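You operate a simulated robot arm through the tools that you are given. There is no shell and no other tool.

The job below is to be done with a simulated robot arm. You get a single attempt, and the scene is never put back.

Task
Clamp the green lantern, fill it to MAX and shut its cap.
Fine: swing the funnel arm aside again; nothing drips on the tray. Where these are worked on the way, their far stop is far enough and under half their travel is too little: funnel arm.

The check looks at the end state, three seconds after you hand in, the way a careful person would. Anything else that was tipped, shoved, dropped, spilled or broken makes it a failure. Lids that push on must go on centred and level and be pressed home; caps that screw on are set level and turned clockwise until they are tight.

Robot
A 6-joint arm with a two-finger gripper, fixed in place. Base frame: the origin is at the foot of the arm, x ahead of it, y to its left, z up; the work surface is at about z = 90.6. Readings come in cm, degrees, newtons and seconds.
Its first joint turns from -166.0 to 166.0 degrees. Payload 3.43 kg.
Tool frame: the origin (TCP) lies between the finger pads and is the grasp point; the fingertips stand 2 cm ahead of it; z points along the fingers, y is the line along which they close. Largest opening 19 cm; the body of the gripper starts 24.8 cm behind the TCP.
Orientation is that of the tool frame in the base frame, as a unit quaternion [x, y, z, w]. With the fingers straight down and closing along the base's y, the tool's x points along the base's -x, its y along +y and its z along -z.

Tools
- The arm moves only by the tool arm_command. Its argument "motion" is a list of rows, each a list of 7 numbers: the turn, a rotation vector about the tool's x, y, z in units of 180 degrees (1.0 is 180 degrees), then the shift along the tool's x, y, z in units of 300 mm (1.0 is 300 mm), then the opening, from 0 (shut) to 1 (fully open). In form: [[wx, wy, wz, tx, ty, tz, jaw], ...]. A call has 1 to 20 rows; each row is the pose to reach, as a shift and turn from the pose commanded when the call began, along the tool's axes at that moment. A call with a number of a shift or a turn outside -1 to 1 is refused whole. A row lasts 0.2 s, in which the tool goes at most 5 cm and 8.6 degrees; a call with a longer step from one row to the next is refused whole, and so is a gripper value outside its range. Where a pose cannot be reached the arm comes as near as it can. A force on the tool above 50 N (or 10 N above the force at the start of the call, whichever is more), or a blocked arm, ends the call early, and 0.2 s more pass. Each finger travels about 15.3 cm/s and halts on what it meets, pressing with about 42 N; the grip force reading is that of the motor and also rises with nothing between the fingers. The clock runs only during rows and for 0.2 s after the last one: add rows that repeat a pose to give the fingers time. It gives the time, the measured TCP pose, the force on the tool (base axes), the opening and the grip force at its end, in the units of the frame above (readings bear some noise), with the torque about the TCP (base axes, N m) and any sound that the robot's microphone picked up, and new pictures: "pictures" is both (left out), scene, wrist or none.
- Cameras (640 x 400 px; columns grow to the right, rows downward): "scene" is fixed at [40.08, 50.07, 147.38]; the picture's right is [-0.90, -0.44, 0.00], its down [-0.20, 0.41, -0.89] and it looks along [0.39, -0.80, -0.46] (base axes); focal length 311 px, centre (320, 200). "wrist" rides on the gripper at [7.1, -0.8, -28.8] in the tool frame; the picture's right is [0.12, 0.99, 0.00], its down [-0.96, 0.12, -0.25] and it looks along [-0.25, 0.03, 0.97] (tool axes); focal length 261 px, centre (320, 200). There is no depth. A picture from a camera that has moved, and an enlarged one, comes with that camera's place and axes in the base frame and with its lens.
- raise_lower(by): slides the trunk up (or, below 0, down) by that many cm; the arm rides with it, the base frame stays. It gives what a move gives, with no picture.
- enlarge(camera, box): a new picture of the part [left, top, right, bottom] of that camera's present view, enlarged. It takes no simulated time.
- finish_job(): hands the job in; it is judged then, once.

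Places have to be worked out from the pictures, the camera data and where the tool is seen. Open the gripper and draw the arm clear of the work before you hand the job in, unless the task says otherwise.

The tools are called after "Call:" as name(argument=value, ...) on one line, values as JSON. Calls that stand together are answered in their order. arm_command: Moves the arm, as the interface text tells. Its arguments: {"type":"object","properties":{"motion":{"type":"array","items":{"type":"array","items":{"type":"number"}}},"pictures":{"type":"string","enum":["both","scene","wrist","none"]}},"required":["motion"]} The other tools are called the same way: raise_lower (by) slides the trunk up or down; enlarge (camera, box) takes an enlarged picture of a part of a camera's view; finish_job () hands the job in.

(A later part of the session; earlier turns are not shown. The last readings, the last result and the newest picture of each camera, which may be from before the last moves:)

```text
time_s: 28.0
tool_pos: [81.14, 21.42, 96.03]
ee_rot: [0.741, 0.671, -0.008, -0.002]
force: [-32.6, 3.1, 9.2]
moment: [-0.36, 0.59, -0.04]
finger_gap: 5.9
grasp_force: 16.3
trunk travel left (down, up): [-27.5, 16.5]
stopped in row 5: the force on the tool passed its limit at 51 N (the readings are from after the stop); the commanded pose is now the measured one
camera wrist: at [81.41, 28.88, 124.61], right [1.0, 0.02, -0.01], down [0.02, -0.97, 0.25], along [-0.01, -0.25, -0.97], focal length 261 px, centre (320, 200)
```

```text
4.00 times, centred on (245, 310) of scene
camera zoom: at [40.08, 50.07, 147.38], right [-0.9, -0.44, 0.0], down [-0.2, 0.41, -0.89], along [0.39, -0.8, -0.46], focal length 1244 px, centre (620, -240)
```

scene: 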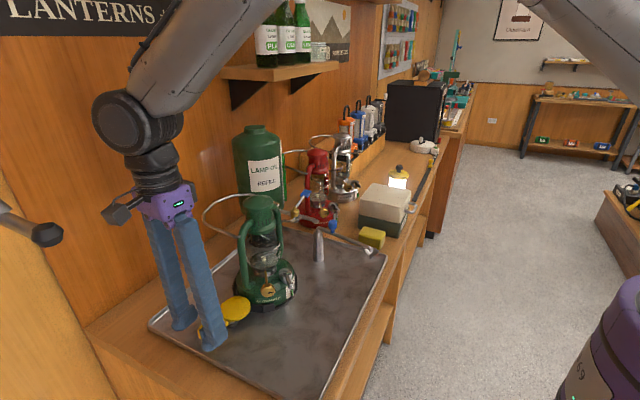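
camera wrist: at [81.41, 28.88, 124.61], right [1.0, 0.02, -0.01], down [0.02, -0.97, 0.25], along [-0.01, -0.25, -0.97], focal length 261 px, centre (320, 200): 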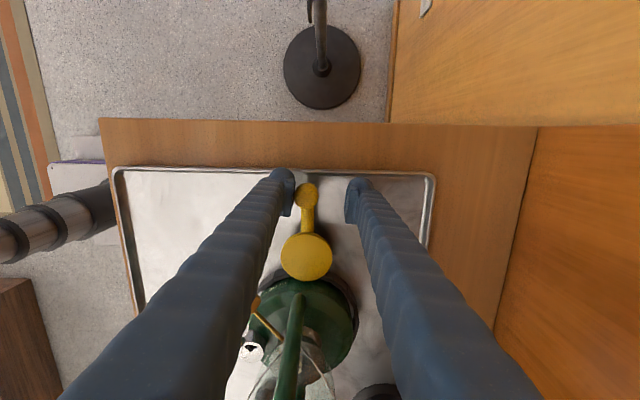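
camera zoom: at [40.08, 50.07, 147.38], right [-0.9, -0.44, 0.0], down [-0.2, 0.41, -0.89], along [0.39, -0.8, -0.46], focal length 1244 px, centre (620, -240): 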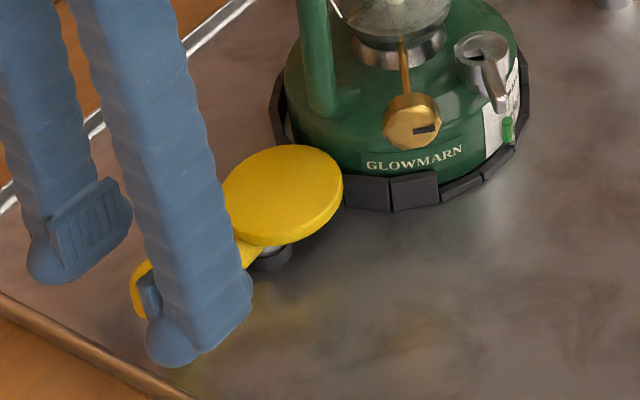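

The disc edge now overlaps and bears on the lantern base and the handle is hard against its stop. Before leaving I zoom at the filler cap from this side.

Call:
enlarge(camera="wrist", box=[226, 320, 290, 370])

Call:
arm_command(motion=[[0, 0, 0, 0, -0.02, 0, 0.33], [0, 0, 0, 0, -0.02, 0, 0.36], [0, 0, 0, 0, -0.02, -0.1, 0.36], [0, 0, 0, 0, -0.02, -0.22, 0.36], [0, 0, 0, 0, -0.02, -0.36, 0.36], [0, 0, 0, 0, -0.02, -0.5, 0.36]])

```text
8.00 times, centred on (258, 345) of wrist
camera zoom: at [81.41, 28.88, 124.61], right [1.0, 0.02, -0.01], down [0.02, -0.97, 0.25], along [-0.01, -0.25, -0.97], focal length 2085 px, centre (816, -960)
```

zoom: 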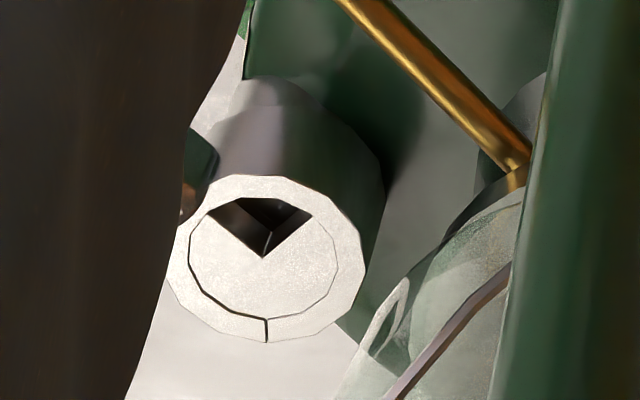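

```text
time_s: 29.4
tool_pos: [81.29, 21.63, 111.1]
ee_rot: [0.742, 0.671, -0.004, 0.0]
force: [0.7, 0.5, 0.4]
moment: [-0.04, -0.04, 0.03]
finger_gap: 6.8
grasp_force: 0.0
trunk travel left (down, up): [-27.5, 16.5]
camera wrist: at [81.4, 28.98, 139.71], right [1.0, 0.02, -0.01], down [0.02, -0.97, 0.25], along [0.0, -0.25, -0.97], focal length 261 px, centre (320, 200)
```

scene: 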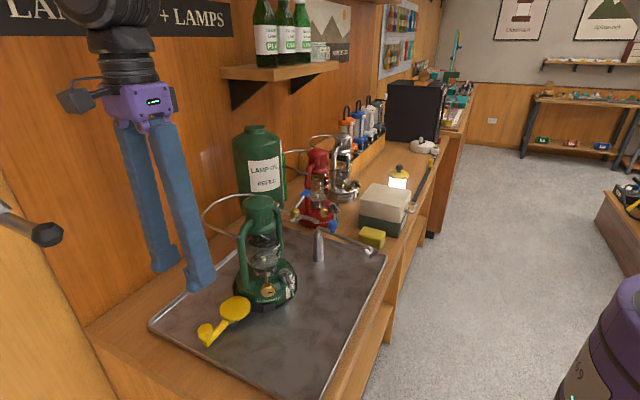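
wrist: 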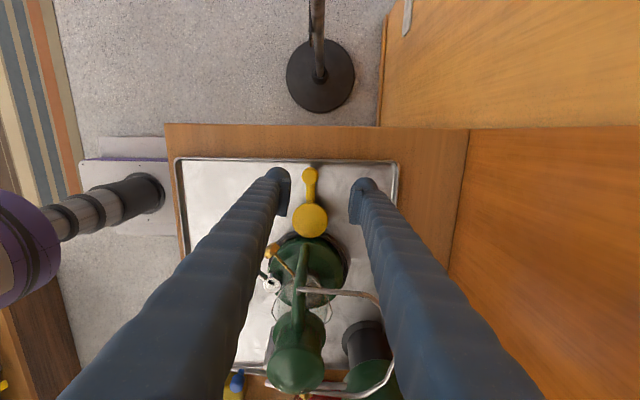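

Now the cap is clear: a ring neck with an inner disc that has a wedge-shaped cutout and a side lever. The clamp handle stays put pointing at +y. I go up and over to above the lever tip (70, 5.4), turning the gripper so it closes across the lever.

Call:
arm_command(motion=[[0, 0, 0, 0, 0, -0.12, 0.36], [0, 0, 0, 0, 0, -0.24, 0.36], [0, 0, 0, 0, 0, -0.33, 0.36], [0, 0, -0.043, -0.096, -0.053, -0.33, 0.36], [0, 0, -0.087, -0.192, -0.107, -0.33, 0.36], [0, 0, -0.13, -0.288, -0.16, -0.33, 0.36], [0, 0, -0.173, -0.384, -0.213, -0.33, 0.36], [0, 0, -0.217, -0.48, -0.267, -0.33, 0.36], [0, 0, -0.26, -0.576, -0.32, -0.33, 0.36], [0, 0, -0.26, -0.576, -0.32, -0.2, 0.36], [0, 0, -0.26, -0.576, -0.32, -0.06, 0.36], [0, 0, -0.26, -0.576, -0.32, -0.03, 0.36]])

```text
time_s: 32.0
tool_pos: [70.15, 5.37, 111.81]
ee_rot: [0.414, 0.91, -0.004, -0.002]
force: [0.4, 1.1, -0.6]
moment: [0.06, -0.01, -0.01]
finger_gap: 6.89
grasp_force: 0.2
trunk travel left (down, up): [-27.5, 16.5]
camera wrist: at [65.06, 10.37, 140.62], right [0.67, 0.74, -0.01], down [0.72, -0.65, 0.25], along [0.18, -0.17, -0.97], focal length 261 px, centre (320, 200)
```

scene: 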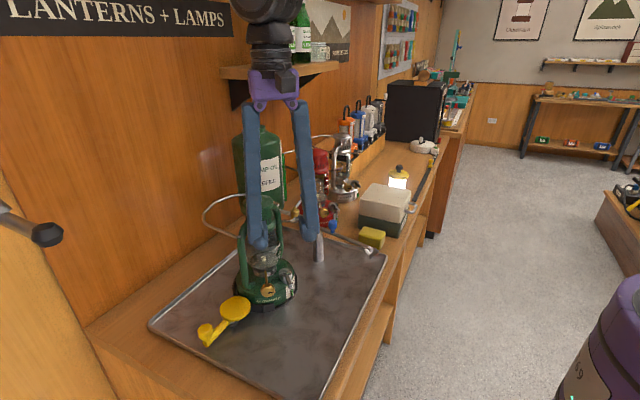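
wrist: 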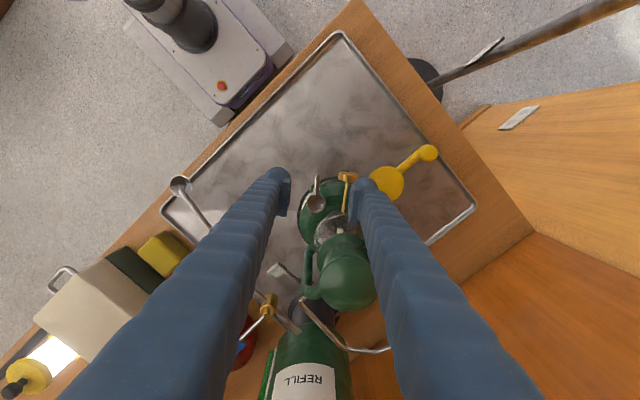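

Call:
enlarge(camera="wrist", box=[280, 160, 376, 220])

Call:
enlarge(camera="wrist", box=[296, 170, 336, 220])

Call:
enlarge(camera="scene", box=[264, 258, 312, 288])

```text
6.67 times, centred on (328, 190) of wrist
camera zoom: at [65.06, 10.37, 140.62], right [0.67, 0.74, -0.01], down [0.72, -0.65, 0.25], along [0.18, -0.17, -0.97], focal length 1738 px, centre (267, 267)
```

zoom: 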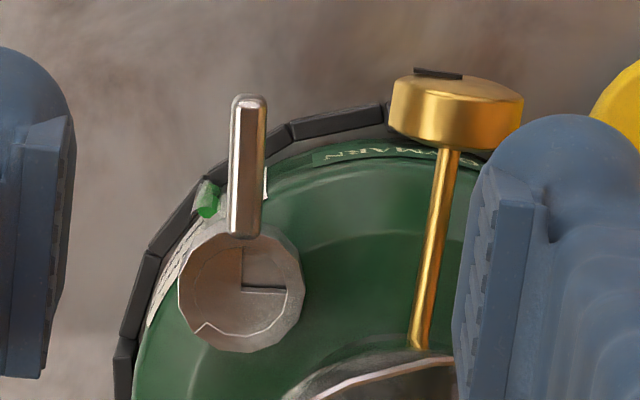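

```text
8.00 times, centred on (316, 195) of wrist
camera zoom: at [65.06, 10.37, 140.62], right [0.67, 0.74, -0.01], down [0.72, -0.65, 0.25], along [0.18, -0.17, -0.97], focal length 2085 px, centre (352, 240)
```

zoom: 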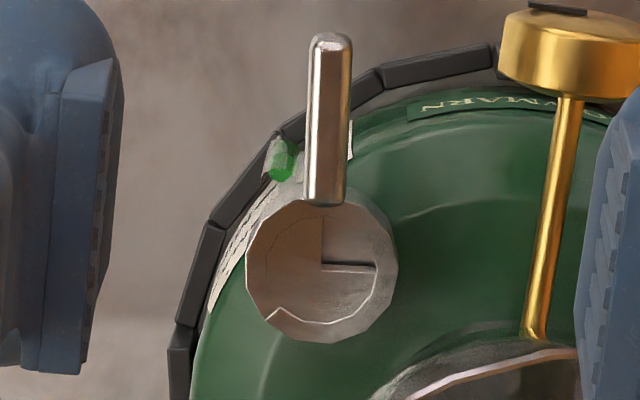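

```text
13.33 times, centred on (288, 273) of scene
camera zoom: at [40.08, 50.07, 147.38], right [-0.9, -0.44, 0.0], down [-0.2, 0.41, -0.89], along [0.39, -0.8, -0.46], focal length 4145 px, centre (747, -773)
```

zoom: 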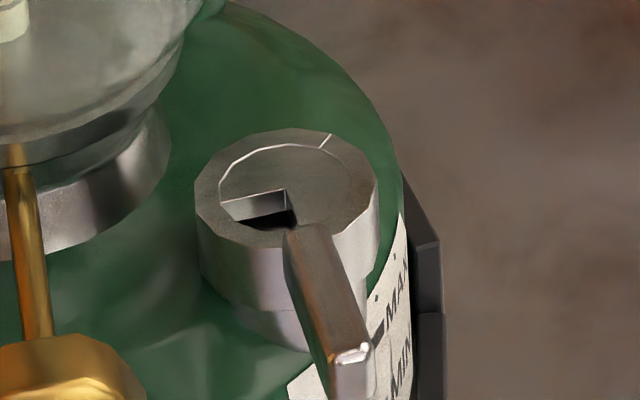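

From above, the cap shows an inner three-quarter disc with a quarter-wedge opening next to the lever. I zoom as far as possible into the wedge to see whether there is a closed plate or an open neck beneath.

Call:
enlarge(camera="wrist", box=[304, 192, 328, 216])

Call:
enlarge(camera="scene", box=[276, 264, 300, 284])

```text
16.00 times, centred on (316, 204) of wrist
camera zoom: at [65.06, 10.37, 140.62], right [0.67, 0.74, -0.01], down [0.72, -0.65, 0.25], along [0.18, -0.17, -0.97], focal length 4170 px, centre (384, 136)
```

zoom: 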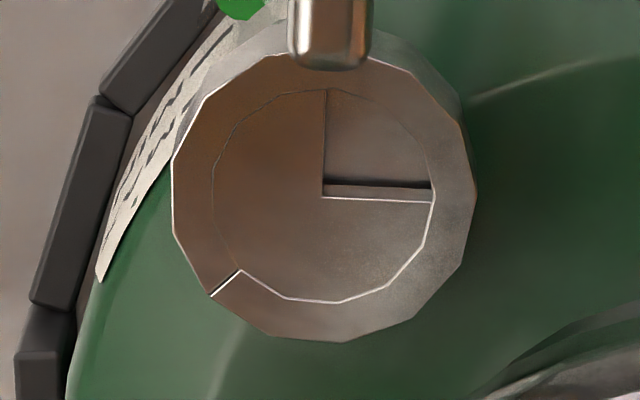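

```text
16.00 times, centred on (288, 274) of scene
camera zoom: at [40.08, 50.07, 147.38], right [-0.9, -0.44, 0.0], down [-0.2, 0.41, -0.89], along [0.39, -0.8, -0.46], focal length 4974 px, centre (832, -984)
```

zoom: 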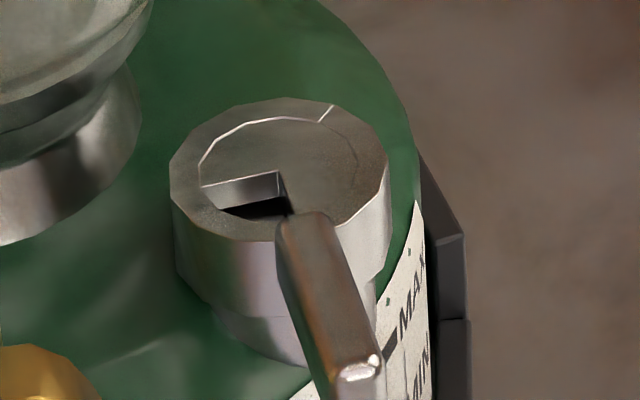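

The wedge has a solid floor just below, so the cap seems to be a rotary shutter, shut now, worked by the lever (root at the cap (72.9, 2.2), tip at (69.5, 5.5), top about z 98.3). I lower the fingers so they straddle the lever tip with a small gap, without squeezing it.

Call:
arm_command(motion=[[0, 0, -0.022, 0.01, -0.012, 0.1, 0.25], [0, 0, -0.022, 0.01, -0.012, 0.22, 0.158], [0, 0, -0.022, 0.01, -0.012, 0.32, 0.158], [0, 0, -0.022, 0.01, -0.012, 0.32, 0.158]])

```text
time_s: 33.0
tool_pos: [69.47, 5.36, 102.35]
ee_rot: [0.382, 0.924, -0.004, -0.003]
force: [0.1, -0.1, 0.3]
moment: [0.0, -0.02, 0.02]
finger_gap: 2.98
grasp_force: 0.0
trunk travel left (down, up): [-27.5, 16.5]
camera wrist: at [64.07, 10.03, 131.09], right [0.62, 0.79, -0.01], down [0.76, -0.6, 0.25], along [0.19, -0.16, -0.97], focal length 261 px, centre (320, 200)
```

scene: 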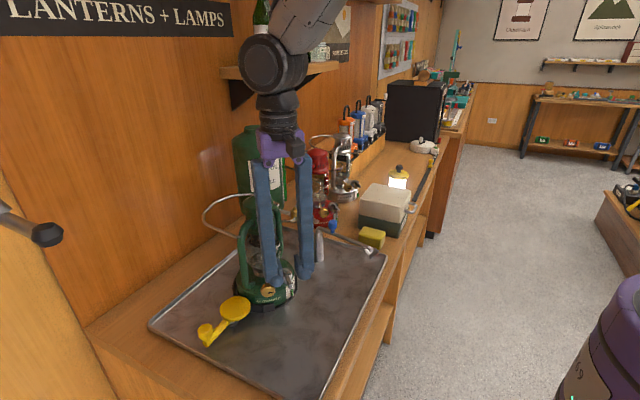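
wrist: 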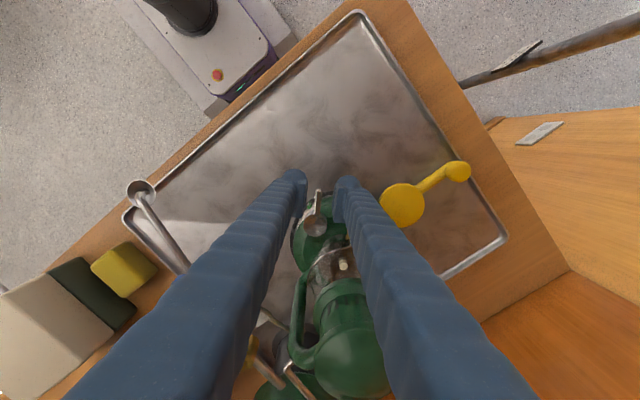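

Call:
enlarge(camera="wrist", box=[272, 165, 368, 245])

Call:
enlarge(camera="scene", box=[240, 240, 330, 310])

```text
5.00 times, centred on (320, 205) of wrist
camera zoom: at [64.07, 10.03, 131.09], right [0.62, 0.79, -0.01], down [0.76, -0.6, 0.25], along [0.19, -0.16, -0.97], focal length 1303 px, centre (320, 175)
```

zoom: 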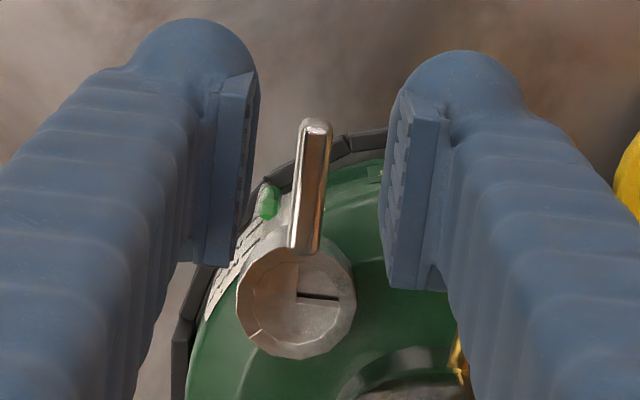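

```text
5.71 times, centred on (285, 275) of scene
camera zoom: at [40.08, 50.07, 147.38], right [-0.9, -0.44, 0.0], down [-0.2, 0.41, -0.89], along [0.39, -0.8, -0.46], focal length 1776 px, centre (520, -229)
```

zoom: 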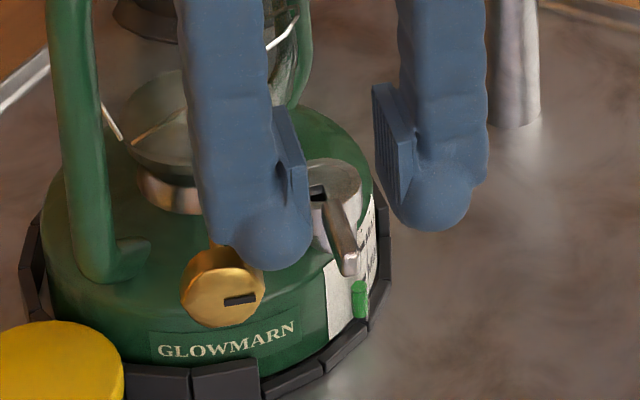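

The lever lies centred between the fingers. I go down to z ≈ 98.6 and narrow to a 1.6 cm gap around the 0.9 cm bar.

Call:
arm_command(motion=[[0, 0, 0, -0.005, 0, 0.07, 0.158], [0, 0, 0, -0.01, 0, 0.125, 0.158], [0, 0, 0, -0.01, 0, 0.125, 0.084], [0, 0, 0, -0.01, 0, 0.125, 0.084]])

Call:
enlarge(camera="wrist", box=[272, 165, 368, 245])

Call:
enlarge(camera="scene", box=[240, 240, 330, 310])

```text
time_s: 34.0
tool_pos: [69.54, 4.96, 98.61]
ee_rot: [0.383, 0.924, -0.005, -0.002]
force: [-9.6, -7.3, 0.3]
moment: [-0.03, 0.03, 0.05]
finger_gap: 0.94
grasp_force: 0.0
trunk travel left (down, up): [-27.5, 16.5]
camera wrist: at [64.19, 9.64, 127.35], right [0.62, 0.79, -0.01], down [0.76, -0.6, 0.24], along [0.19, -0.16, -0.97], focal length 261 px, centre (320, 200)
```

scene: 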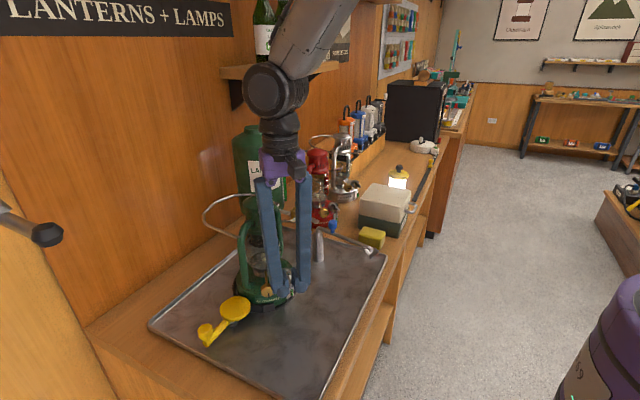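
wrist: 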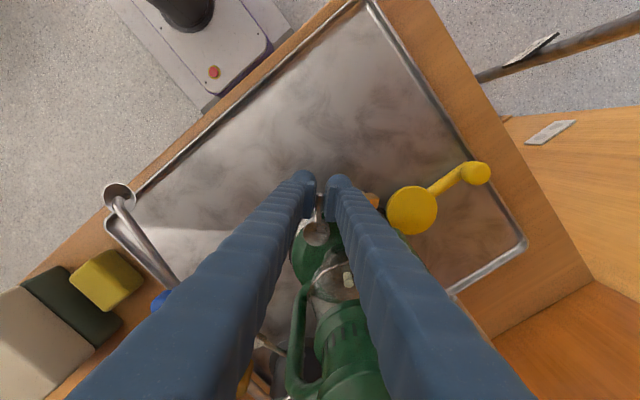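

```text
5.00 times, centred on (320, 205) of wrist
camera zoom: at [64.19, 9.64, 127.35], right [0.62, 0.79, -0.01], down [0.76, -0.6, 0.24], along [0.19, -0.16, -0.97], focal length 1303 px, centre (320, 175)
```

zoom: 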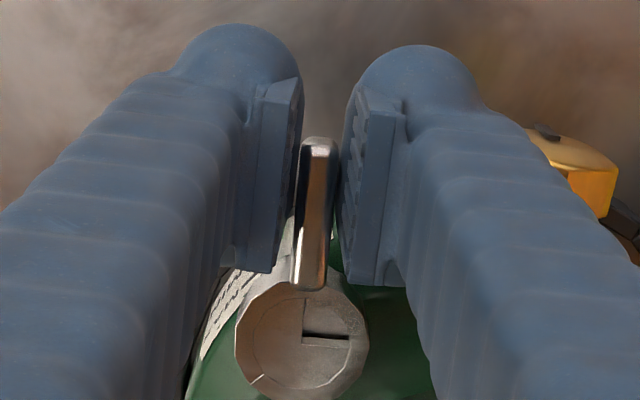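

```text
5.71 times, centred on (285, 275) of scene
camera zoom: at [40.08, 50.07, 147.38], right [-0.9, -0.44, 0.0], down [-0.2, 0.41, -0.89], along [0.39, -0.8, -0.46], focal length 1776 px, centre (520, -229)
```

zoom: 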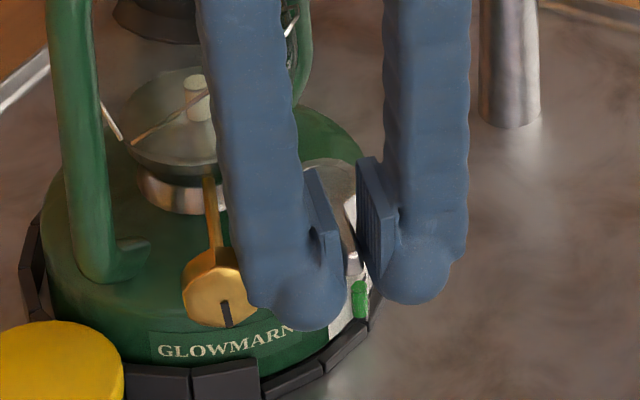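

The readings show a sideways force of about 12 N and the wick knob's slot has turned: the right finger is rubbing on the wick knob. I lift straight up at once and look.

Call:
arm_command(motion=[[0, 0, 0, 0.005, -0.01, -0.03, 0.084], [0, 0, 0, 0.01, -0.01, -0.09, 0.084], [0, 0, 0, 0.01, -0.01, -0.16, 0.084]])

Call:
enlarge(camera="scene", box=[240, 240, 330, 310])

Call:
enlarge(camera="wrist", box=[272, 165, 400, 265])

```text
time_s: 34.8
tool_pos: [69.3, 5.07, 103.42]
ee_rot: [0.382, 0.924, -0.003, -0.001]
force: [-0.1, -0.5, -0.1]
moment: [0.0, -0.02, -0.01]
finger_gap: 1.61
grasp_force: 0.0
trunk travel left (down, up): [-27.5, 16.5]
camera wrist: at [63.9, 9.8, 132.19], right [0.62, 0.79, -0.01], down [0.76, -0.6, 0.25], along [0.19, -0.16, -0.97], focal length 261 px, centre (320, 200)
```

scene: 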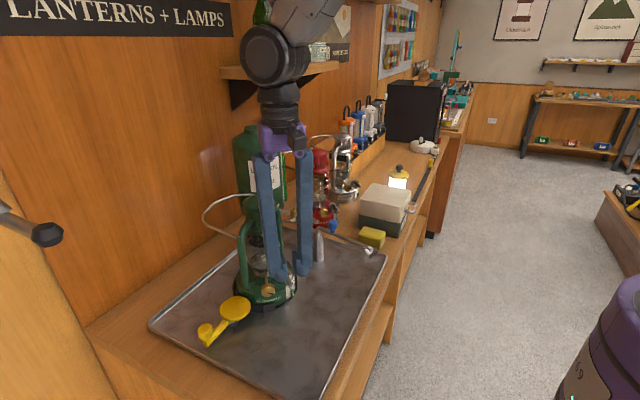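
wrist: 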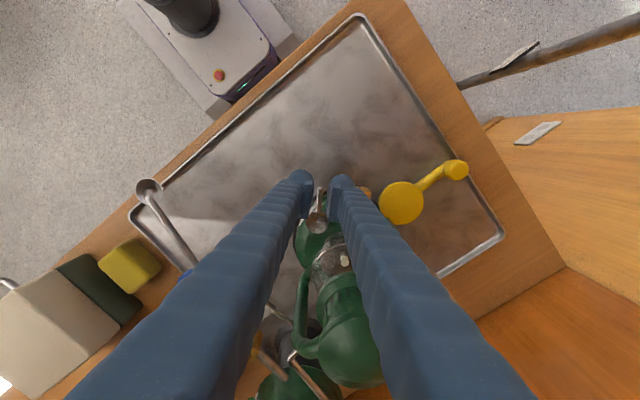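

```text
5.71 times, centred on (285, 275) of scene
camera zoom: at [40.08, 50.07, 147.38], right [-0.9, -0.44, 0.0], down [-0.2, 0.41, -0.89], along [0.39, -0.8, -0.46], focal length 1776 px, centre (520, -229)
```

zoom: 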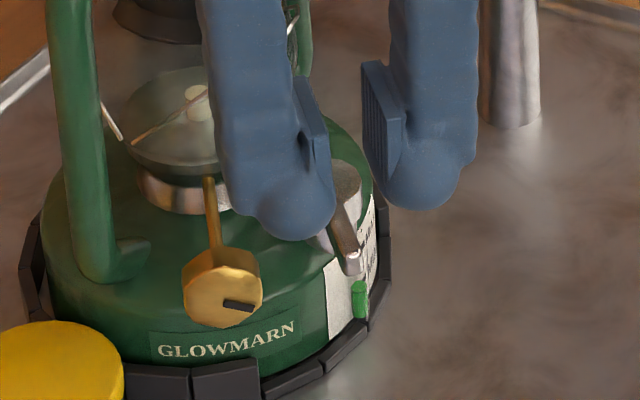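

```text
4.00 times, centred on (336, 215) of wrist
camera zoom: at [63.9, 9.8, 132.19], right [0.62, 0.79, -0.01], down [0.76, -0.6, 0.25], along [0.19, -0.16, -0.97], focal length 1043 px, centre (256, 140)
```

zoom: 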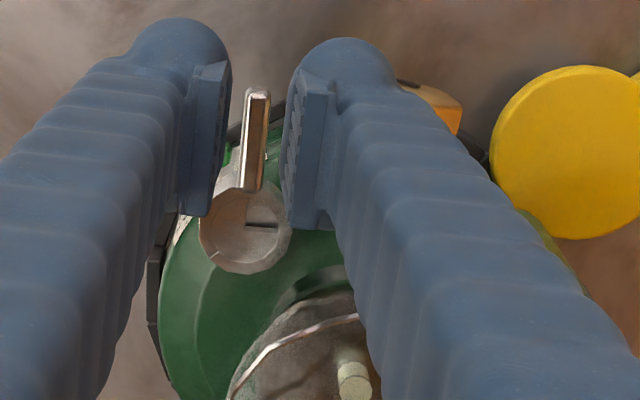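

The wick knob is about 3.2 cm across and the real finger thickness is near 3.2 cm, so a finger can't fit between knob and lever; the knob has only turned slightly. From the free side I can still test the lever: I close the jaw, go to the lever's other side at (66.9, 2.3) and lower to z ≈ 98.8.

Call:
arm_command(motion=[[0, 0, 0, -0.005, -0.06, 0, 0], [0, 0, 0, -0.009, -0.1235, 0, 0], [0, 0, 0, -0.009, -0.1235, 0.06, 0], [0, 0, 0, -0.009, -0.1235, 0.12, 0], [0, 0, 0, -0.009, -0.1235, 0.153, 0]])

Call:
enlarge(camera="wrist", box=[272, 165, 400, 265])

Call:
enlarge(camera="scene", box=[240, 240, 330, 310])

```text
time_s: 36.0
tool_pos: [66.9, 2.28, 98.84]
ee_rot: [0.383, 0.924, -0.004, -0.002]
force: [-0.2, 0.6, -0.2]
moment: [0.01, 0.0, -0.01]
finger_gap: 0.0
grasp_force: 34.4
trunk travel left (down, up): [-27.5, 16.5]
camera wrist: at [61.55, 6.92, 127.53], right [0.62, 0.79, -0.01], down [0.76, -0.6, 0.25], along [0.19, -0.16, -0.97], focal length 261 px, centre (320, 200)
```

scene: 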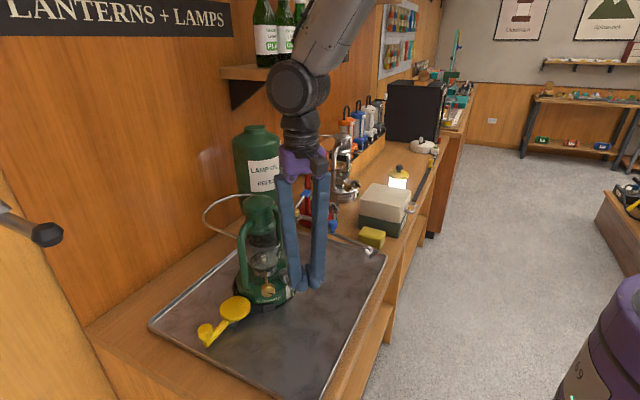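
wrist: 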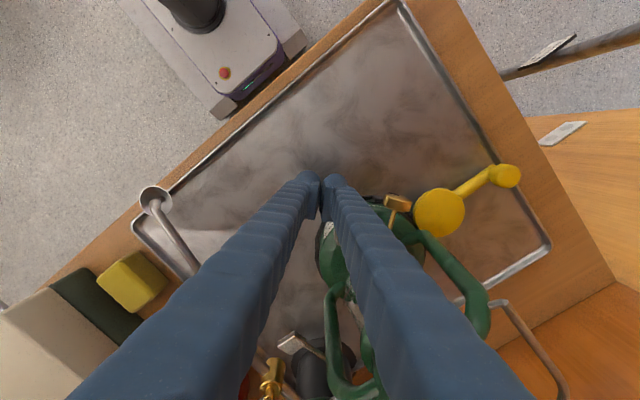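

```text
4.00 times, centred on (336, 215) of wrist
camera zoom: at [61.55, 6.92, 127.53], right [0.62, 0.79, -0.01], down [0.76, -0.6, 0.25], along [0.19, -0.16, -0.97], focal length 1043 px, centre (256, 140)
```

zoom: 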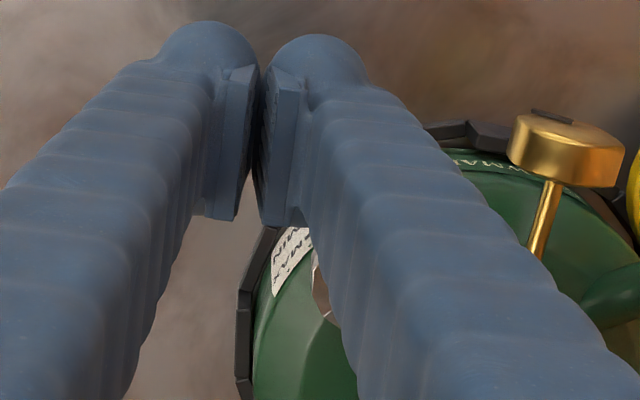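

```text
5.71 times, centred on (285, 275) of scene
camera zoom: at [40.08, 50.07, 147.38], right [-0.9, -0.44, 0.0], down [-0.2, 0.41, -0.89], along [0.39, -0.8, -0.46], focal length 1776 px, centre (520, -229)
```

zoom: 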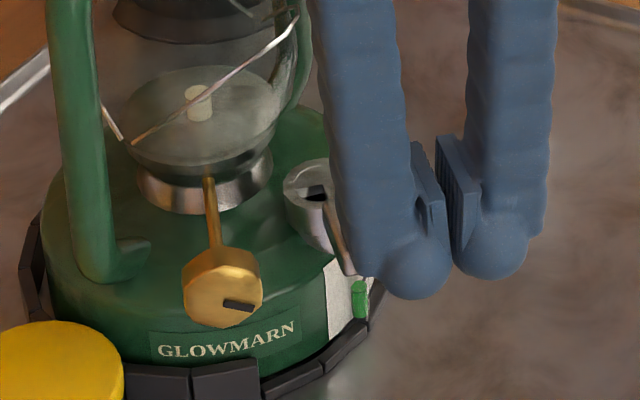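

No contact yet. I push the lever gently clockwise (viewed from above) by up to 20° about the cap axis and watch the force and picture.

Call:
arm_command(motion=[[0, 0, 0.014, 0.0055, 0.0065, 0, 0], [0, 0, 0.0278, 0.0113, 0.0131, 0, 0], [0, 0, 0.042, 0.0165, 0.02, 0, 0], [0, 0, 0.0556, 0.0214, 0.0271, 0, 0], [0, 0, 0.07, 0.026, 0.0345, 0, 0], [0, 0, 0.0833, 0.0303, 0.042, 0, 0], [0, 0, 0.1111, 0.0378, 0.0576, 0, 0]])

Call:
enlarge(camera="scene", box=[240, 240, 330, 310])

```text
time_s: 37.4
tool_pos: [66.3, 3.31, 98.74]
ee_rot: [0.497, 0.868, -0.007, -0.007]
force: [-11.8, -10.1, 2.4]
moment: [-0.04, -0.05, -0.05]
finger_gap: 0.0
grasp_force: 34.6
trunk travel left (down, up): [-27.5, 16.5]
stopped in row 6: the force on the tool passed its limit at 52 N (the readings are from after the stop); the commanded pose is now the measured one
camera wrist: at [62.66, 9.32, 127.52], right [0.8, 0.61, -0.02], down [0.59, -0.77, 0.24], along [0.13, -0.2, -0.97], focal length 261 px, centre (320, 200)
```

scene: 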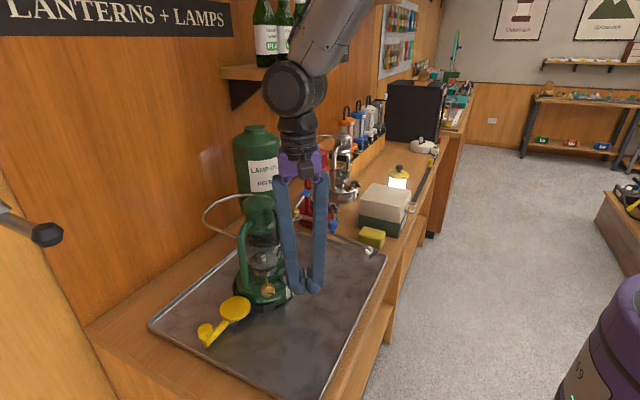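
wrist: 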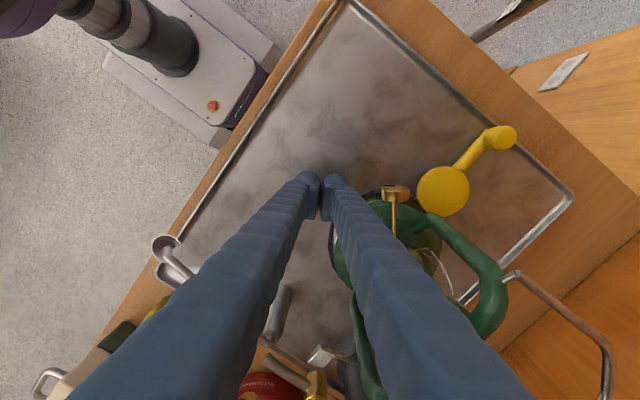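

```text
5.71 times, centred on (285, 275) of scene
camera zoom: at [40.08, 50.07, 147.38], right [-0.9, -0.44, 0.0], down [-0.2, 0.41, -0.89], along [0.39, -0.8, -0.46], focal length 1776 px, centre (520, -229)
```

zoom: 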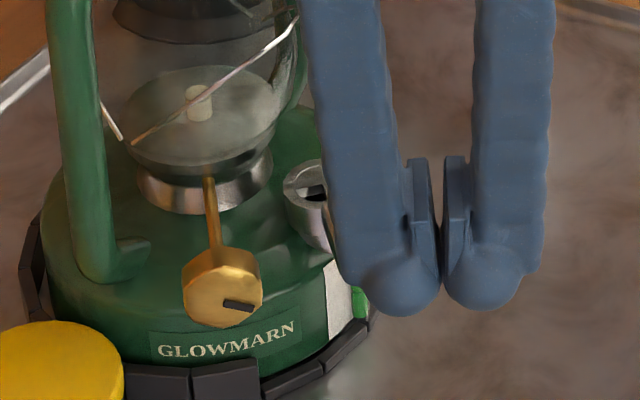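

The lever is hard against a stop clockwise (52 N), so the cap is shut now and opens counter-clockwise. I back away from the lever and lift clear to measure its height accurately.

Call:
arm_command(motion=[[0, 0, 0, 0, -0.04, 0, 0], [0, 0, 0, 0, -0.06, -0.1, 0], [0, 0, 0, 0, -0.1, -0.22, 0], [0, 0, 0, 0.05, -0.2, -0.22, 0], [0, 0, 0, 0.05, -0.3, -0.22, 0]])

Call:
enlarge(camera="scene", box=[272, 262, 304, 290])

Call:
enlarge(camera="wrist", box=[330, 160, 460, 260])

```text
time_s: 38.6
tool_pos: [58.29, 0.34, 105.58]
ee_rot: [0.496, 0.868, -0.005, -0.004]
force: [0.1, 0.6, 0.1]
moment: [-0.05, -0.02, -0.01]
finger_gap: 0.0
grasp_force: 34.5
trunk travel left (down, up): [-27.5, 16.5]
camera wrist: at [54.34, 6.34, 134.26], right [0.79, 0.61, -0.01], down [0.59, -0.77, 0.25], along [0.14, -0.2, -0.97], focal length 261 px, centre (320, 200)
```

scene: 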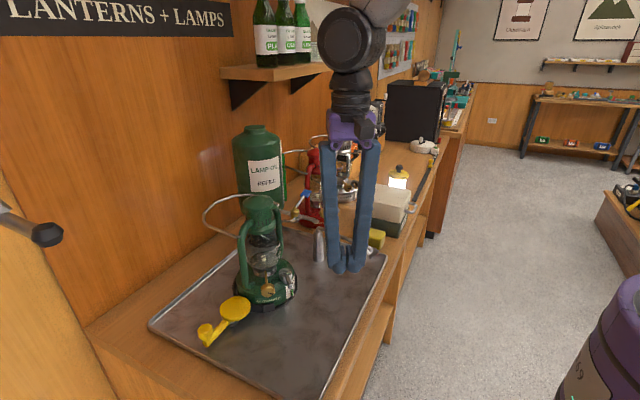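
wrist: 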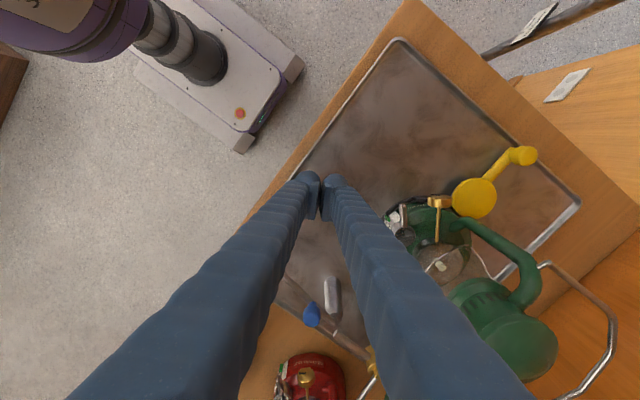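

```text
14.29 times, centred on (288, 276) of scene
camera zoom: at [40.08, 50.07, 147.38], right [-0.9, -0.44, 0.0], down [-0.2, 0.41, -0.89], along [0.39, -0.8, -0.46], focal length 4441 px, centre (777, -886)
```

zoom: 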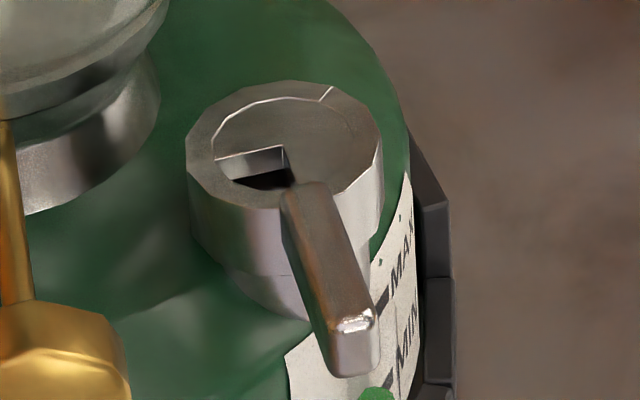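

```text
4.00 times, centred on (395, 210) of wrist
camera zoom: at [54.34, 6.34, 134.26], right [0.79, 0.61, -0.01], down [0.59, -0.77, 0.25], along [0.14, -0.2, -0.97], focal length 1043 px, centre (20, 160)
```

zoom: 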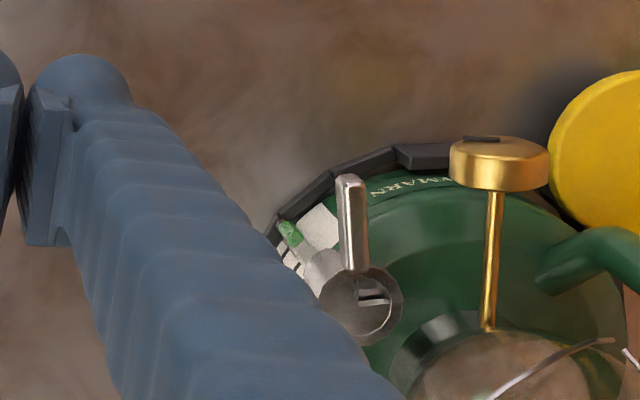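

The lever is 0.9 cm square with its top near z 98.75; cap centre ≈ (72.9, 1.9, 98.2); the wick knob spans z 97–100.4 farther out along the lever. If I grip closer to the cap (3 cm from its axis) and shallower (TCP z ≈ 99.5), the finger passes inside the wick knob. I position above that spot first.

Call:
arm_command(motion=[[0, 0, -0.02, -0.027, 0.104, 0, 0.084], [0, 0, -0.04, -0.053, 0.209, 0, 0.084], [0, 0, -0.06, -0.08, 0.313, 0, 0.084], [0, 0, -0.082, -0.1066, 0.4173, 0, 0.084], [0, 0, -0.082, -0.1066, 0.4173, 0.06, 0.084], [0, 0, -0.082, -0.1066, 0.4173, 0.1, 0.084]])

Call:
enlarge(camera="wrist", box=[272, 165, 400, 265])

Call:
enlarge(camera="scene", box=[240, 240, 330, 310])

```text
time_s: 40.0
tool_pos: [70.68, 3.83, 102.4]
ee_rot: [0.38, 0.925, -0.006, -0.005]
force: [0.4, -0.5, 0.5]
moment: [0.03, 0.01, -0.01]
finger_gap: 1.6
grasp_force: 0.0
trunk travel left (down, up): [-27.5, 16.5]
camera wrist: at [65.52, 8.51, 131.09], right [0.61, 0.79, -0.01], down [0.77, -0.59, 0.24], along [0.18, -0.16, -0.97], focal length 261 px, centre (320, 200)
```

scene: 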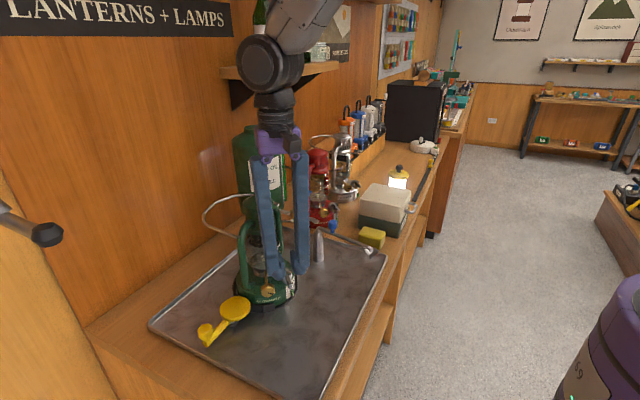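
wrist: 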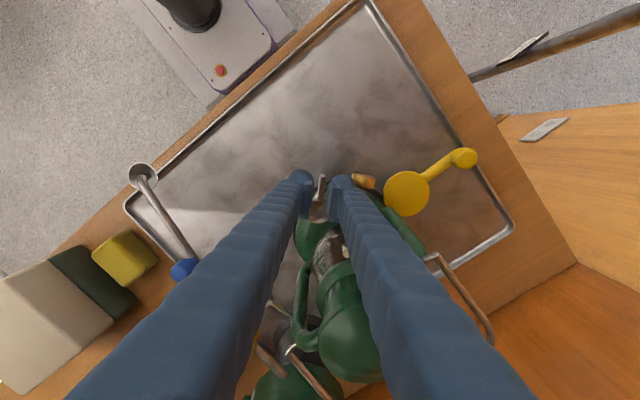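

```text
4.00 times, centred on (336, 215) of wrist
camera zoom: at [65.52, 8.51, 131.09], right [0.61, 0.79, -0.01], down [0.77, -0.59, 0.24], along [0.18, -0.16, -0.97], focal length 1043 px, centre (256, 140)
```

zoom: 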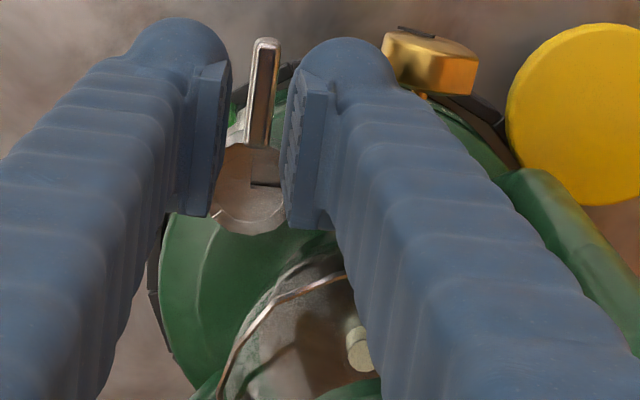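

```text
5.71 times, centred on (285, 275) of scene
camera zoom: at [40.08, 50.07, 147.38], right [-0.9, -0.44, 0.0], down [-0.2, 0.41, -0.89], along [0.39, -0.8, -0.46], focal length 1776 px, centre (520, -229)
```

zoom: 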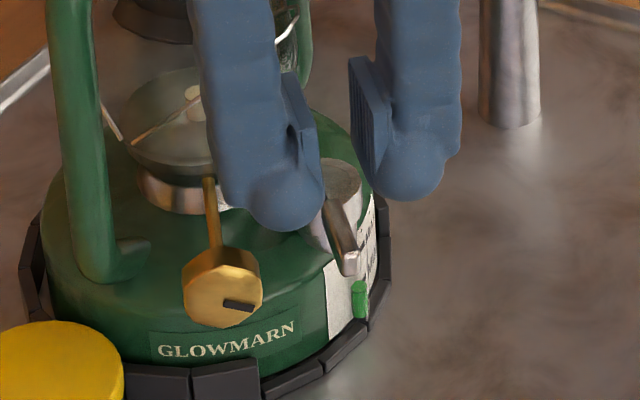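

The lever lies centred between the pads (offset under 0.1 cm) with the wick knob outboard of the right finger. I descend to z ≈ 99.6 with the gap kept at 1.6 cm and check for contact.

Call:
arm_command(motion=[[0, 0, 0, 0, 0, 0.05, 0.084], [0, 0, 0, 0, 0, 0.093, 0.084], [0, 0, 0, 0, 0, 0.093, 0.084]])

Call:
enlarge(camera="wrist", box=[272, 165, 400, 265])

Call:
enlarge(camera="scene", box=[240, 240, 330, 310])

```text
time_s: 40.8
tool_pos: [70.52, 3.91, 99.67]
ee_rot: [0.38, 0.925, -0.005, -0.005]
force: [-0.6, -2.1, 16.4]
moment: [0.14, -0.36, 0.19]
finger_gap: 1.38
grasp_force: 0.0
trunk travel left (down, up): [-27.5, 16.5]
camera wrist: at [65.35, 8.49, 128.42], right [0.61, 0.79, -0.01], down [0.77, -0.59, 0.24], along [0.18, -0.16, -0.97], focal length 261 px, centre (320, 200)
```

scene: 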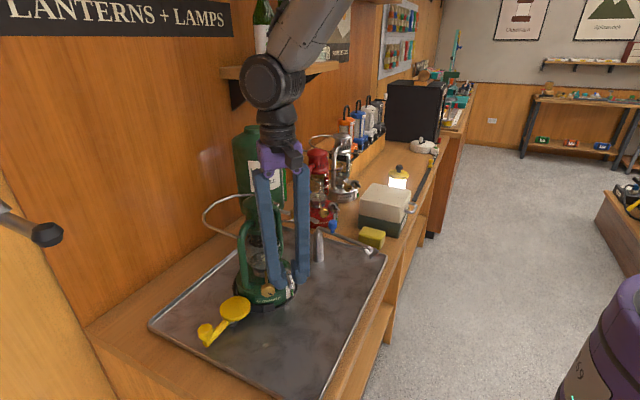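
wrist: 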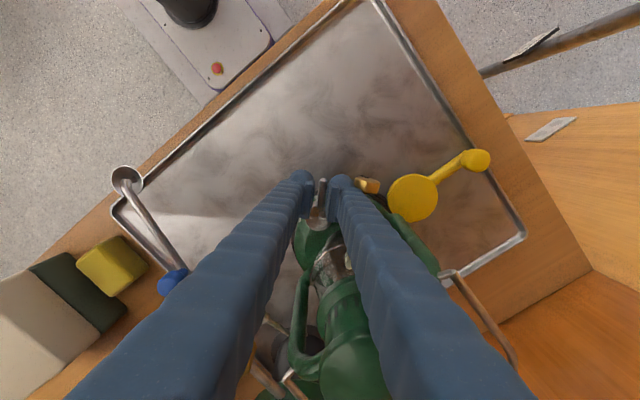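

```text
4.00 times, centred on (336, 215) of wrist
camera zoom: at [65.35, 8.49, 128.42], right [0.61, 0.79, -0.01], down [0.77, -0.59, 0.24], along [0.18, -0.16, -0.97], focal length 1043 px, centre (256, 140)
```

zoom: 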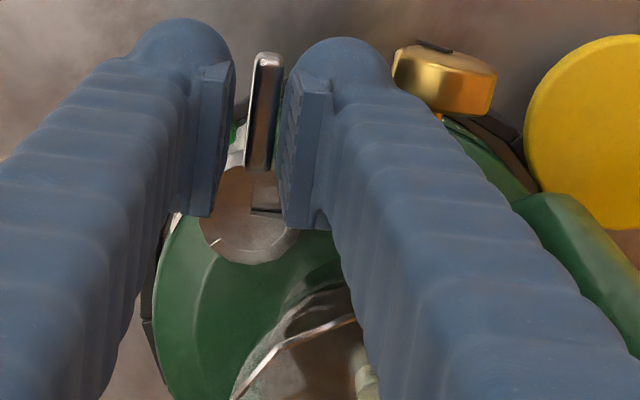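

```text
5.71 times, centred on (285, 275) of scene
camera zoom: at [40.08, 50.07, 147.38], right [-0.9, -0.44, 0.0], down [-0.2, 0.41, -0.89], along [0.39, -0.8, -0.46], focal length 1776 px, centre (520, -229)
```

zoom: 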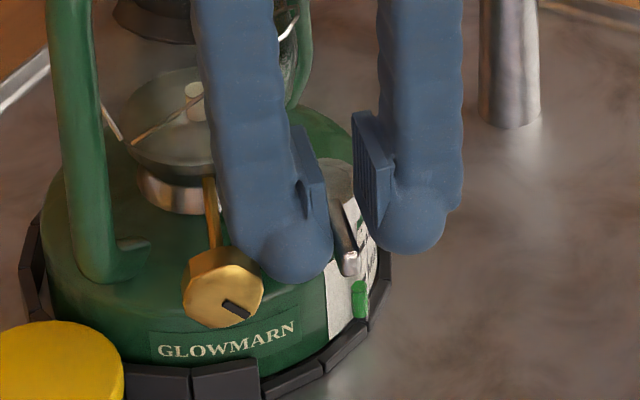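

A light upward contact (16 N) shows the right finger just resting on something; the lever is between the pads. I raise 0.2 cm and close: if the gap stops near 0.9 the lever is gripped.

Call:
arm_command(motion=[[0, 0, 0, 0, 0, -0.008, 0.06], [0, 0, 0, 0, 0, -0.008, 0.03], [0, 0, 0, 0, 0, -0.008, 0.03]])

Call:
enlarge(camera="wrist", box=[272, 165, 400, 265])

Call:
enlarge(camera="scene", box=[240, 240, 330, 310])

```text
time_s: 41.6
tool_pos: [70.51, 3.74, 99.66]
ee_rot: [0.381, 0.925, -0.006, -0.006]
force: [-1.2, 8.6, 3.6]
moment: [0.12, -0.03, 0.19]
finger_gap: 0.96
grasp_force: 2.9
trunk travel left (down, up): [-27.5, 16.5]
camera wrist: at [65.41, 8.59, 128.49], right [0.61, 0.79, -0.01], down [0.77, -0.59, 0.24], along [0.18, -0.16, -0.97], focal length 261 px, centre (320, 200)
```

scene: 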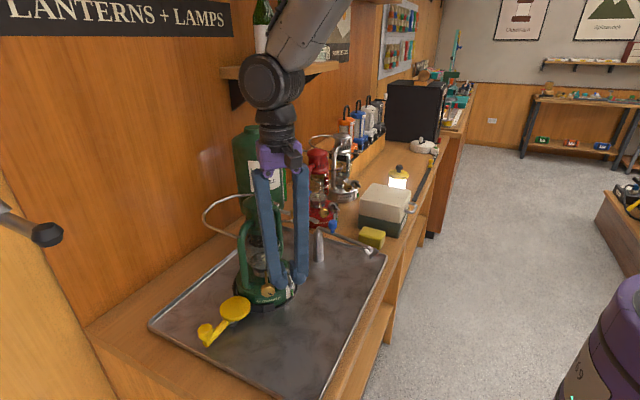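
wrist: 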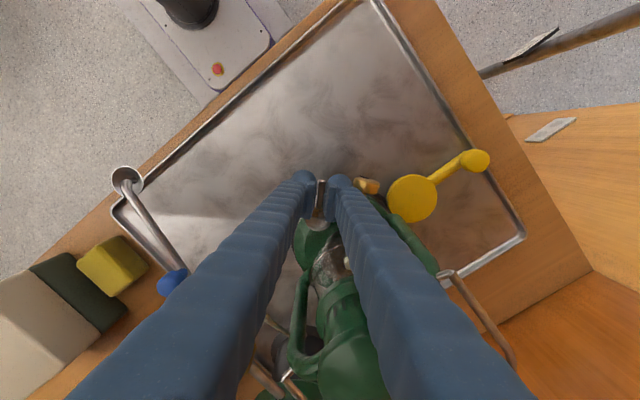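

```text
4.00 times, centred on (336, 215) of wrist
camera zoom: at [65.41, 8.59, 128.49], right [0.61, 0.79, -0.01], down [0.77, -0.59, 0.24], along [0.18, -0.16, -0.97], focal length 1043 px, centre (256, 140)
```

zoom: 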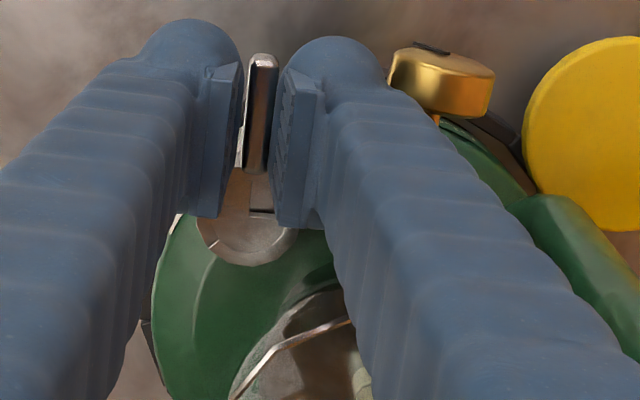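

```text
5.71 times, centred on (285, 275) of scene
camera zoom: at [40.08, 50.07, 147.38], right [-0.9, -0.44, 0.0], down [-0.2, 0.41, -0.89], along [0.39, -0.8, -0.46], focal length 1776 px, centre (520, -229)
```

zoom: 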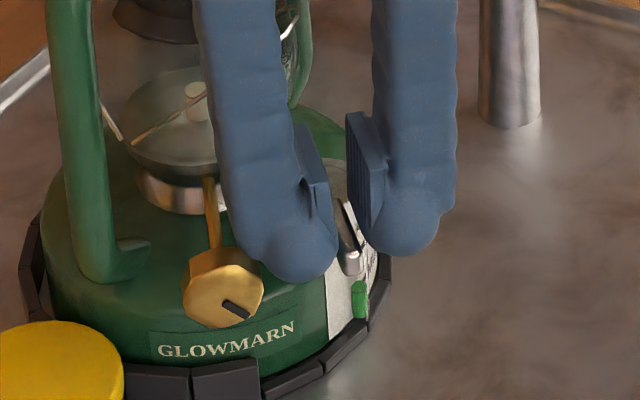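

The gap stopped at 0.96: the lever is held. I now turn it counter-clockwise about the cap axis, first 16° in small steps.

Call:
arm_command(motion=[[0, 0, -0.022, -0.001, -0.0068, 0, 0.03], [0, 0, -0.044, -0.0022, -0.0136, 0, 0.03], [0, 0, -0.067, -0.004, -0.0202, 0, 0.03], [0, 0, -0.089, -0.0063, -0.0268, 0, 0.03]])

Call:
enlarge(camera="wrist", box=[272, 165, 400, 265])

Call:
enlarge(camera="scene", box=[240, 240, 330, 310])

```text
time_s: 42.6
tool_pos: [70.24, 3.26, 99.69]
ee_rot: [0.247, 0.969, -0.006, -0.005]
force: [-3.0, 7.9, 5.2]
moment: [0.15, -0.05, 0.13]
finger_gap: 0.87
grasp_force: 2.4
trunk travel left (down, up): [-27.5, 16.5]
camera wrist: at [63.97, 6.13, 128.56], right [0.37, 0.93, -0.01], down [0.9, -0.36, 0.24], along [0.22, -0.1, -0.97], focal length 261 px, centre (320, 200)
```

scene: 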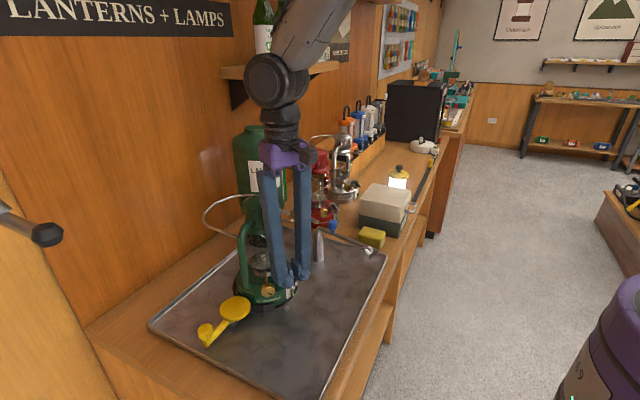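
wrist: 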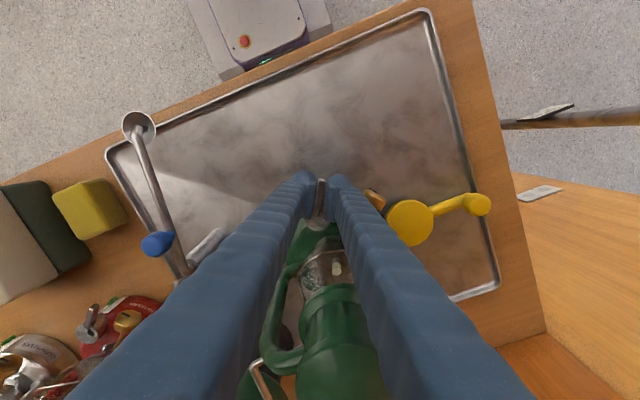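

```text
4.00 times, centred on (336, 215) of wrist
camera zoom: at [63.97, 6.13, 128.56], right [0.37, 0.93, -0.01], down [0.9, -0.36, 0.24], along [0.22, -0.1, -0.97], focal length 1043 px, centre (256, 140)
```

zoom: 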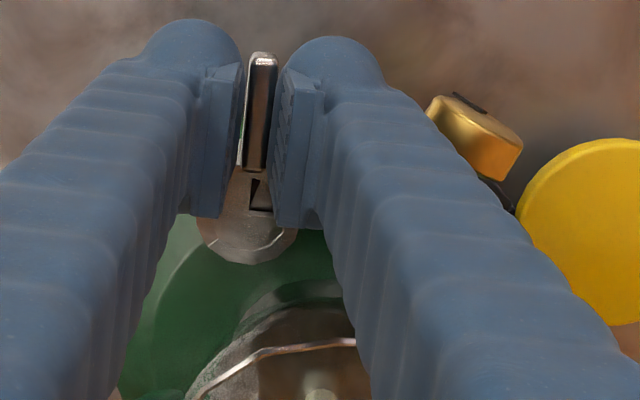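

```text
5.71 times, centred on (285, 275) of scene
camera zoom: at [40.08, 50.07, 147.38], right [-0.9, -0.44, 0.0], down [-0.2, 0.41, -0.89], along [0.39, -0.8, -0.46], focal length 1776 px, centre (520, -229)
```

zoom: 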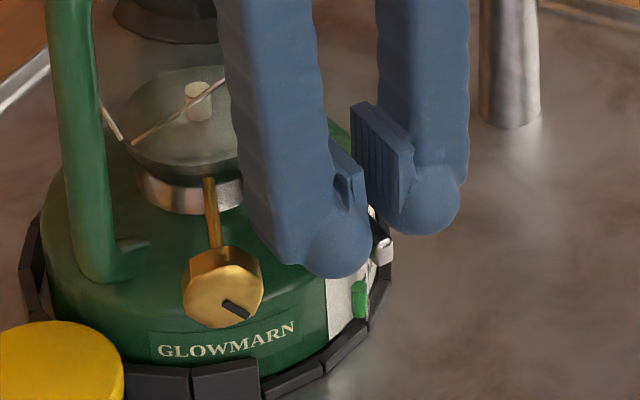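

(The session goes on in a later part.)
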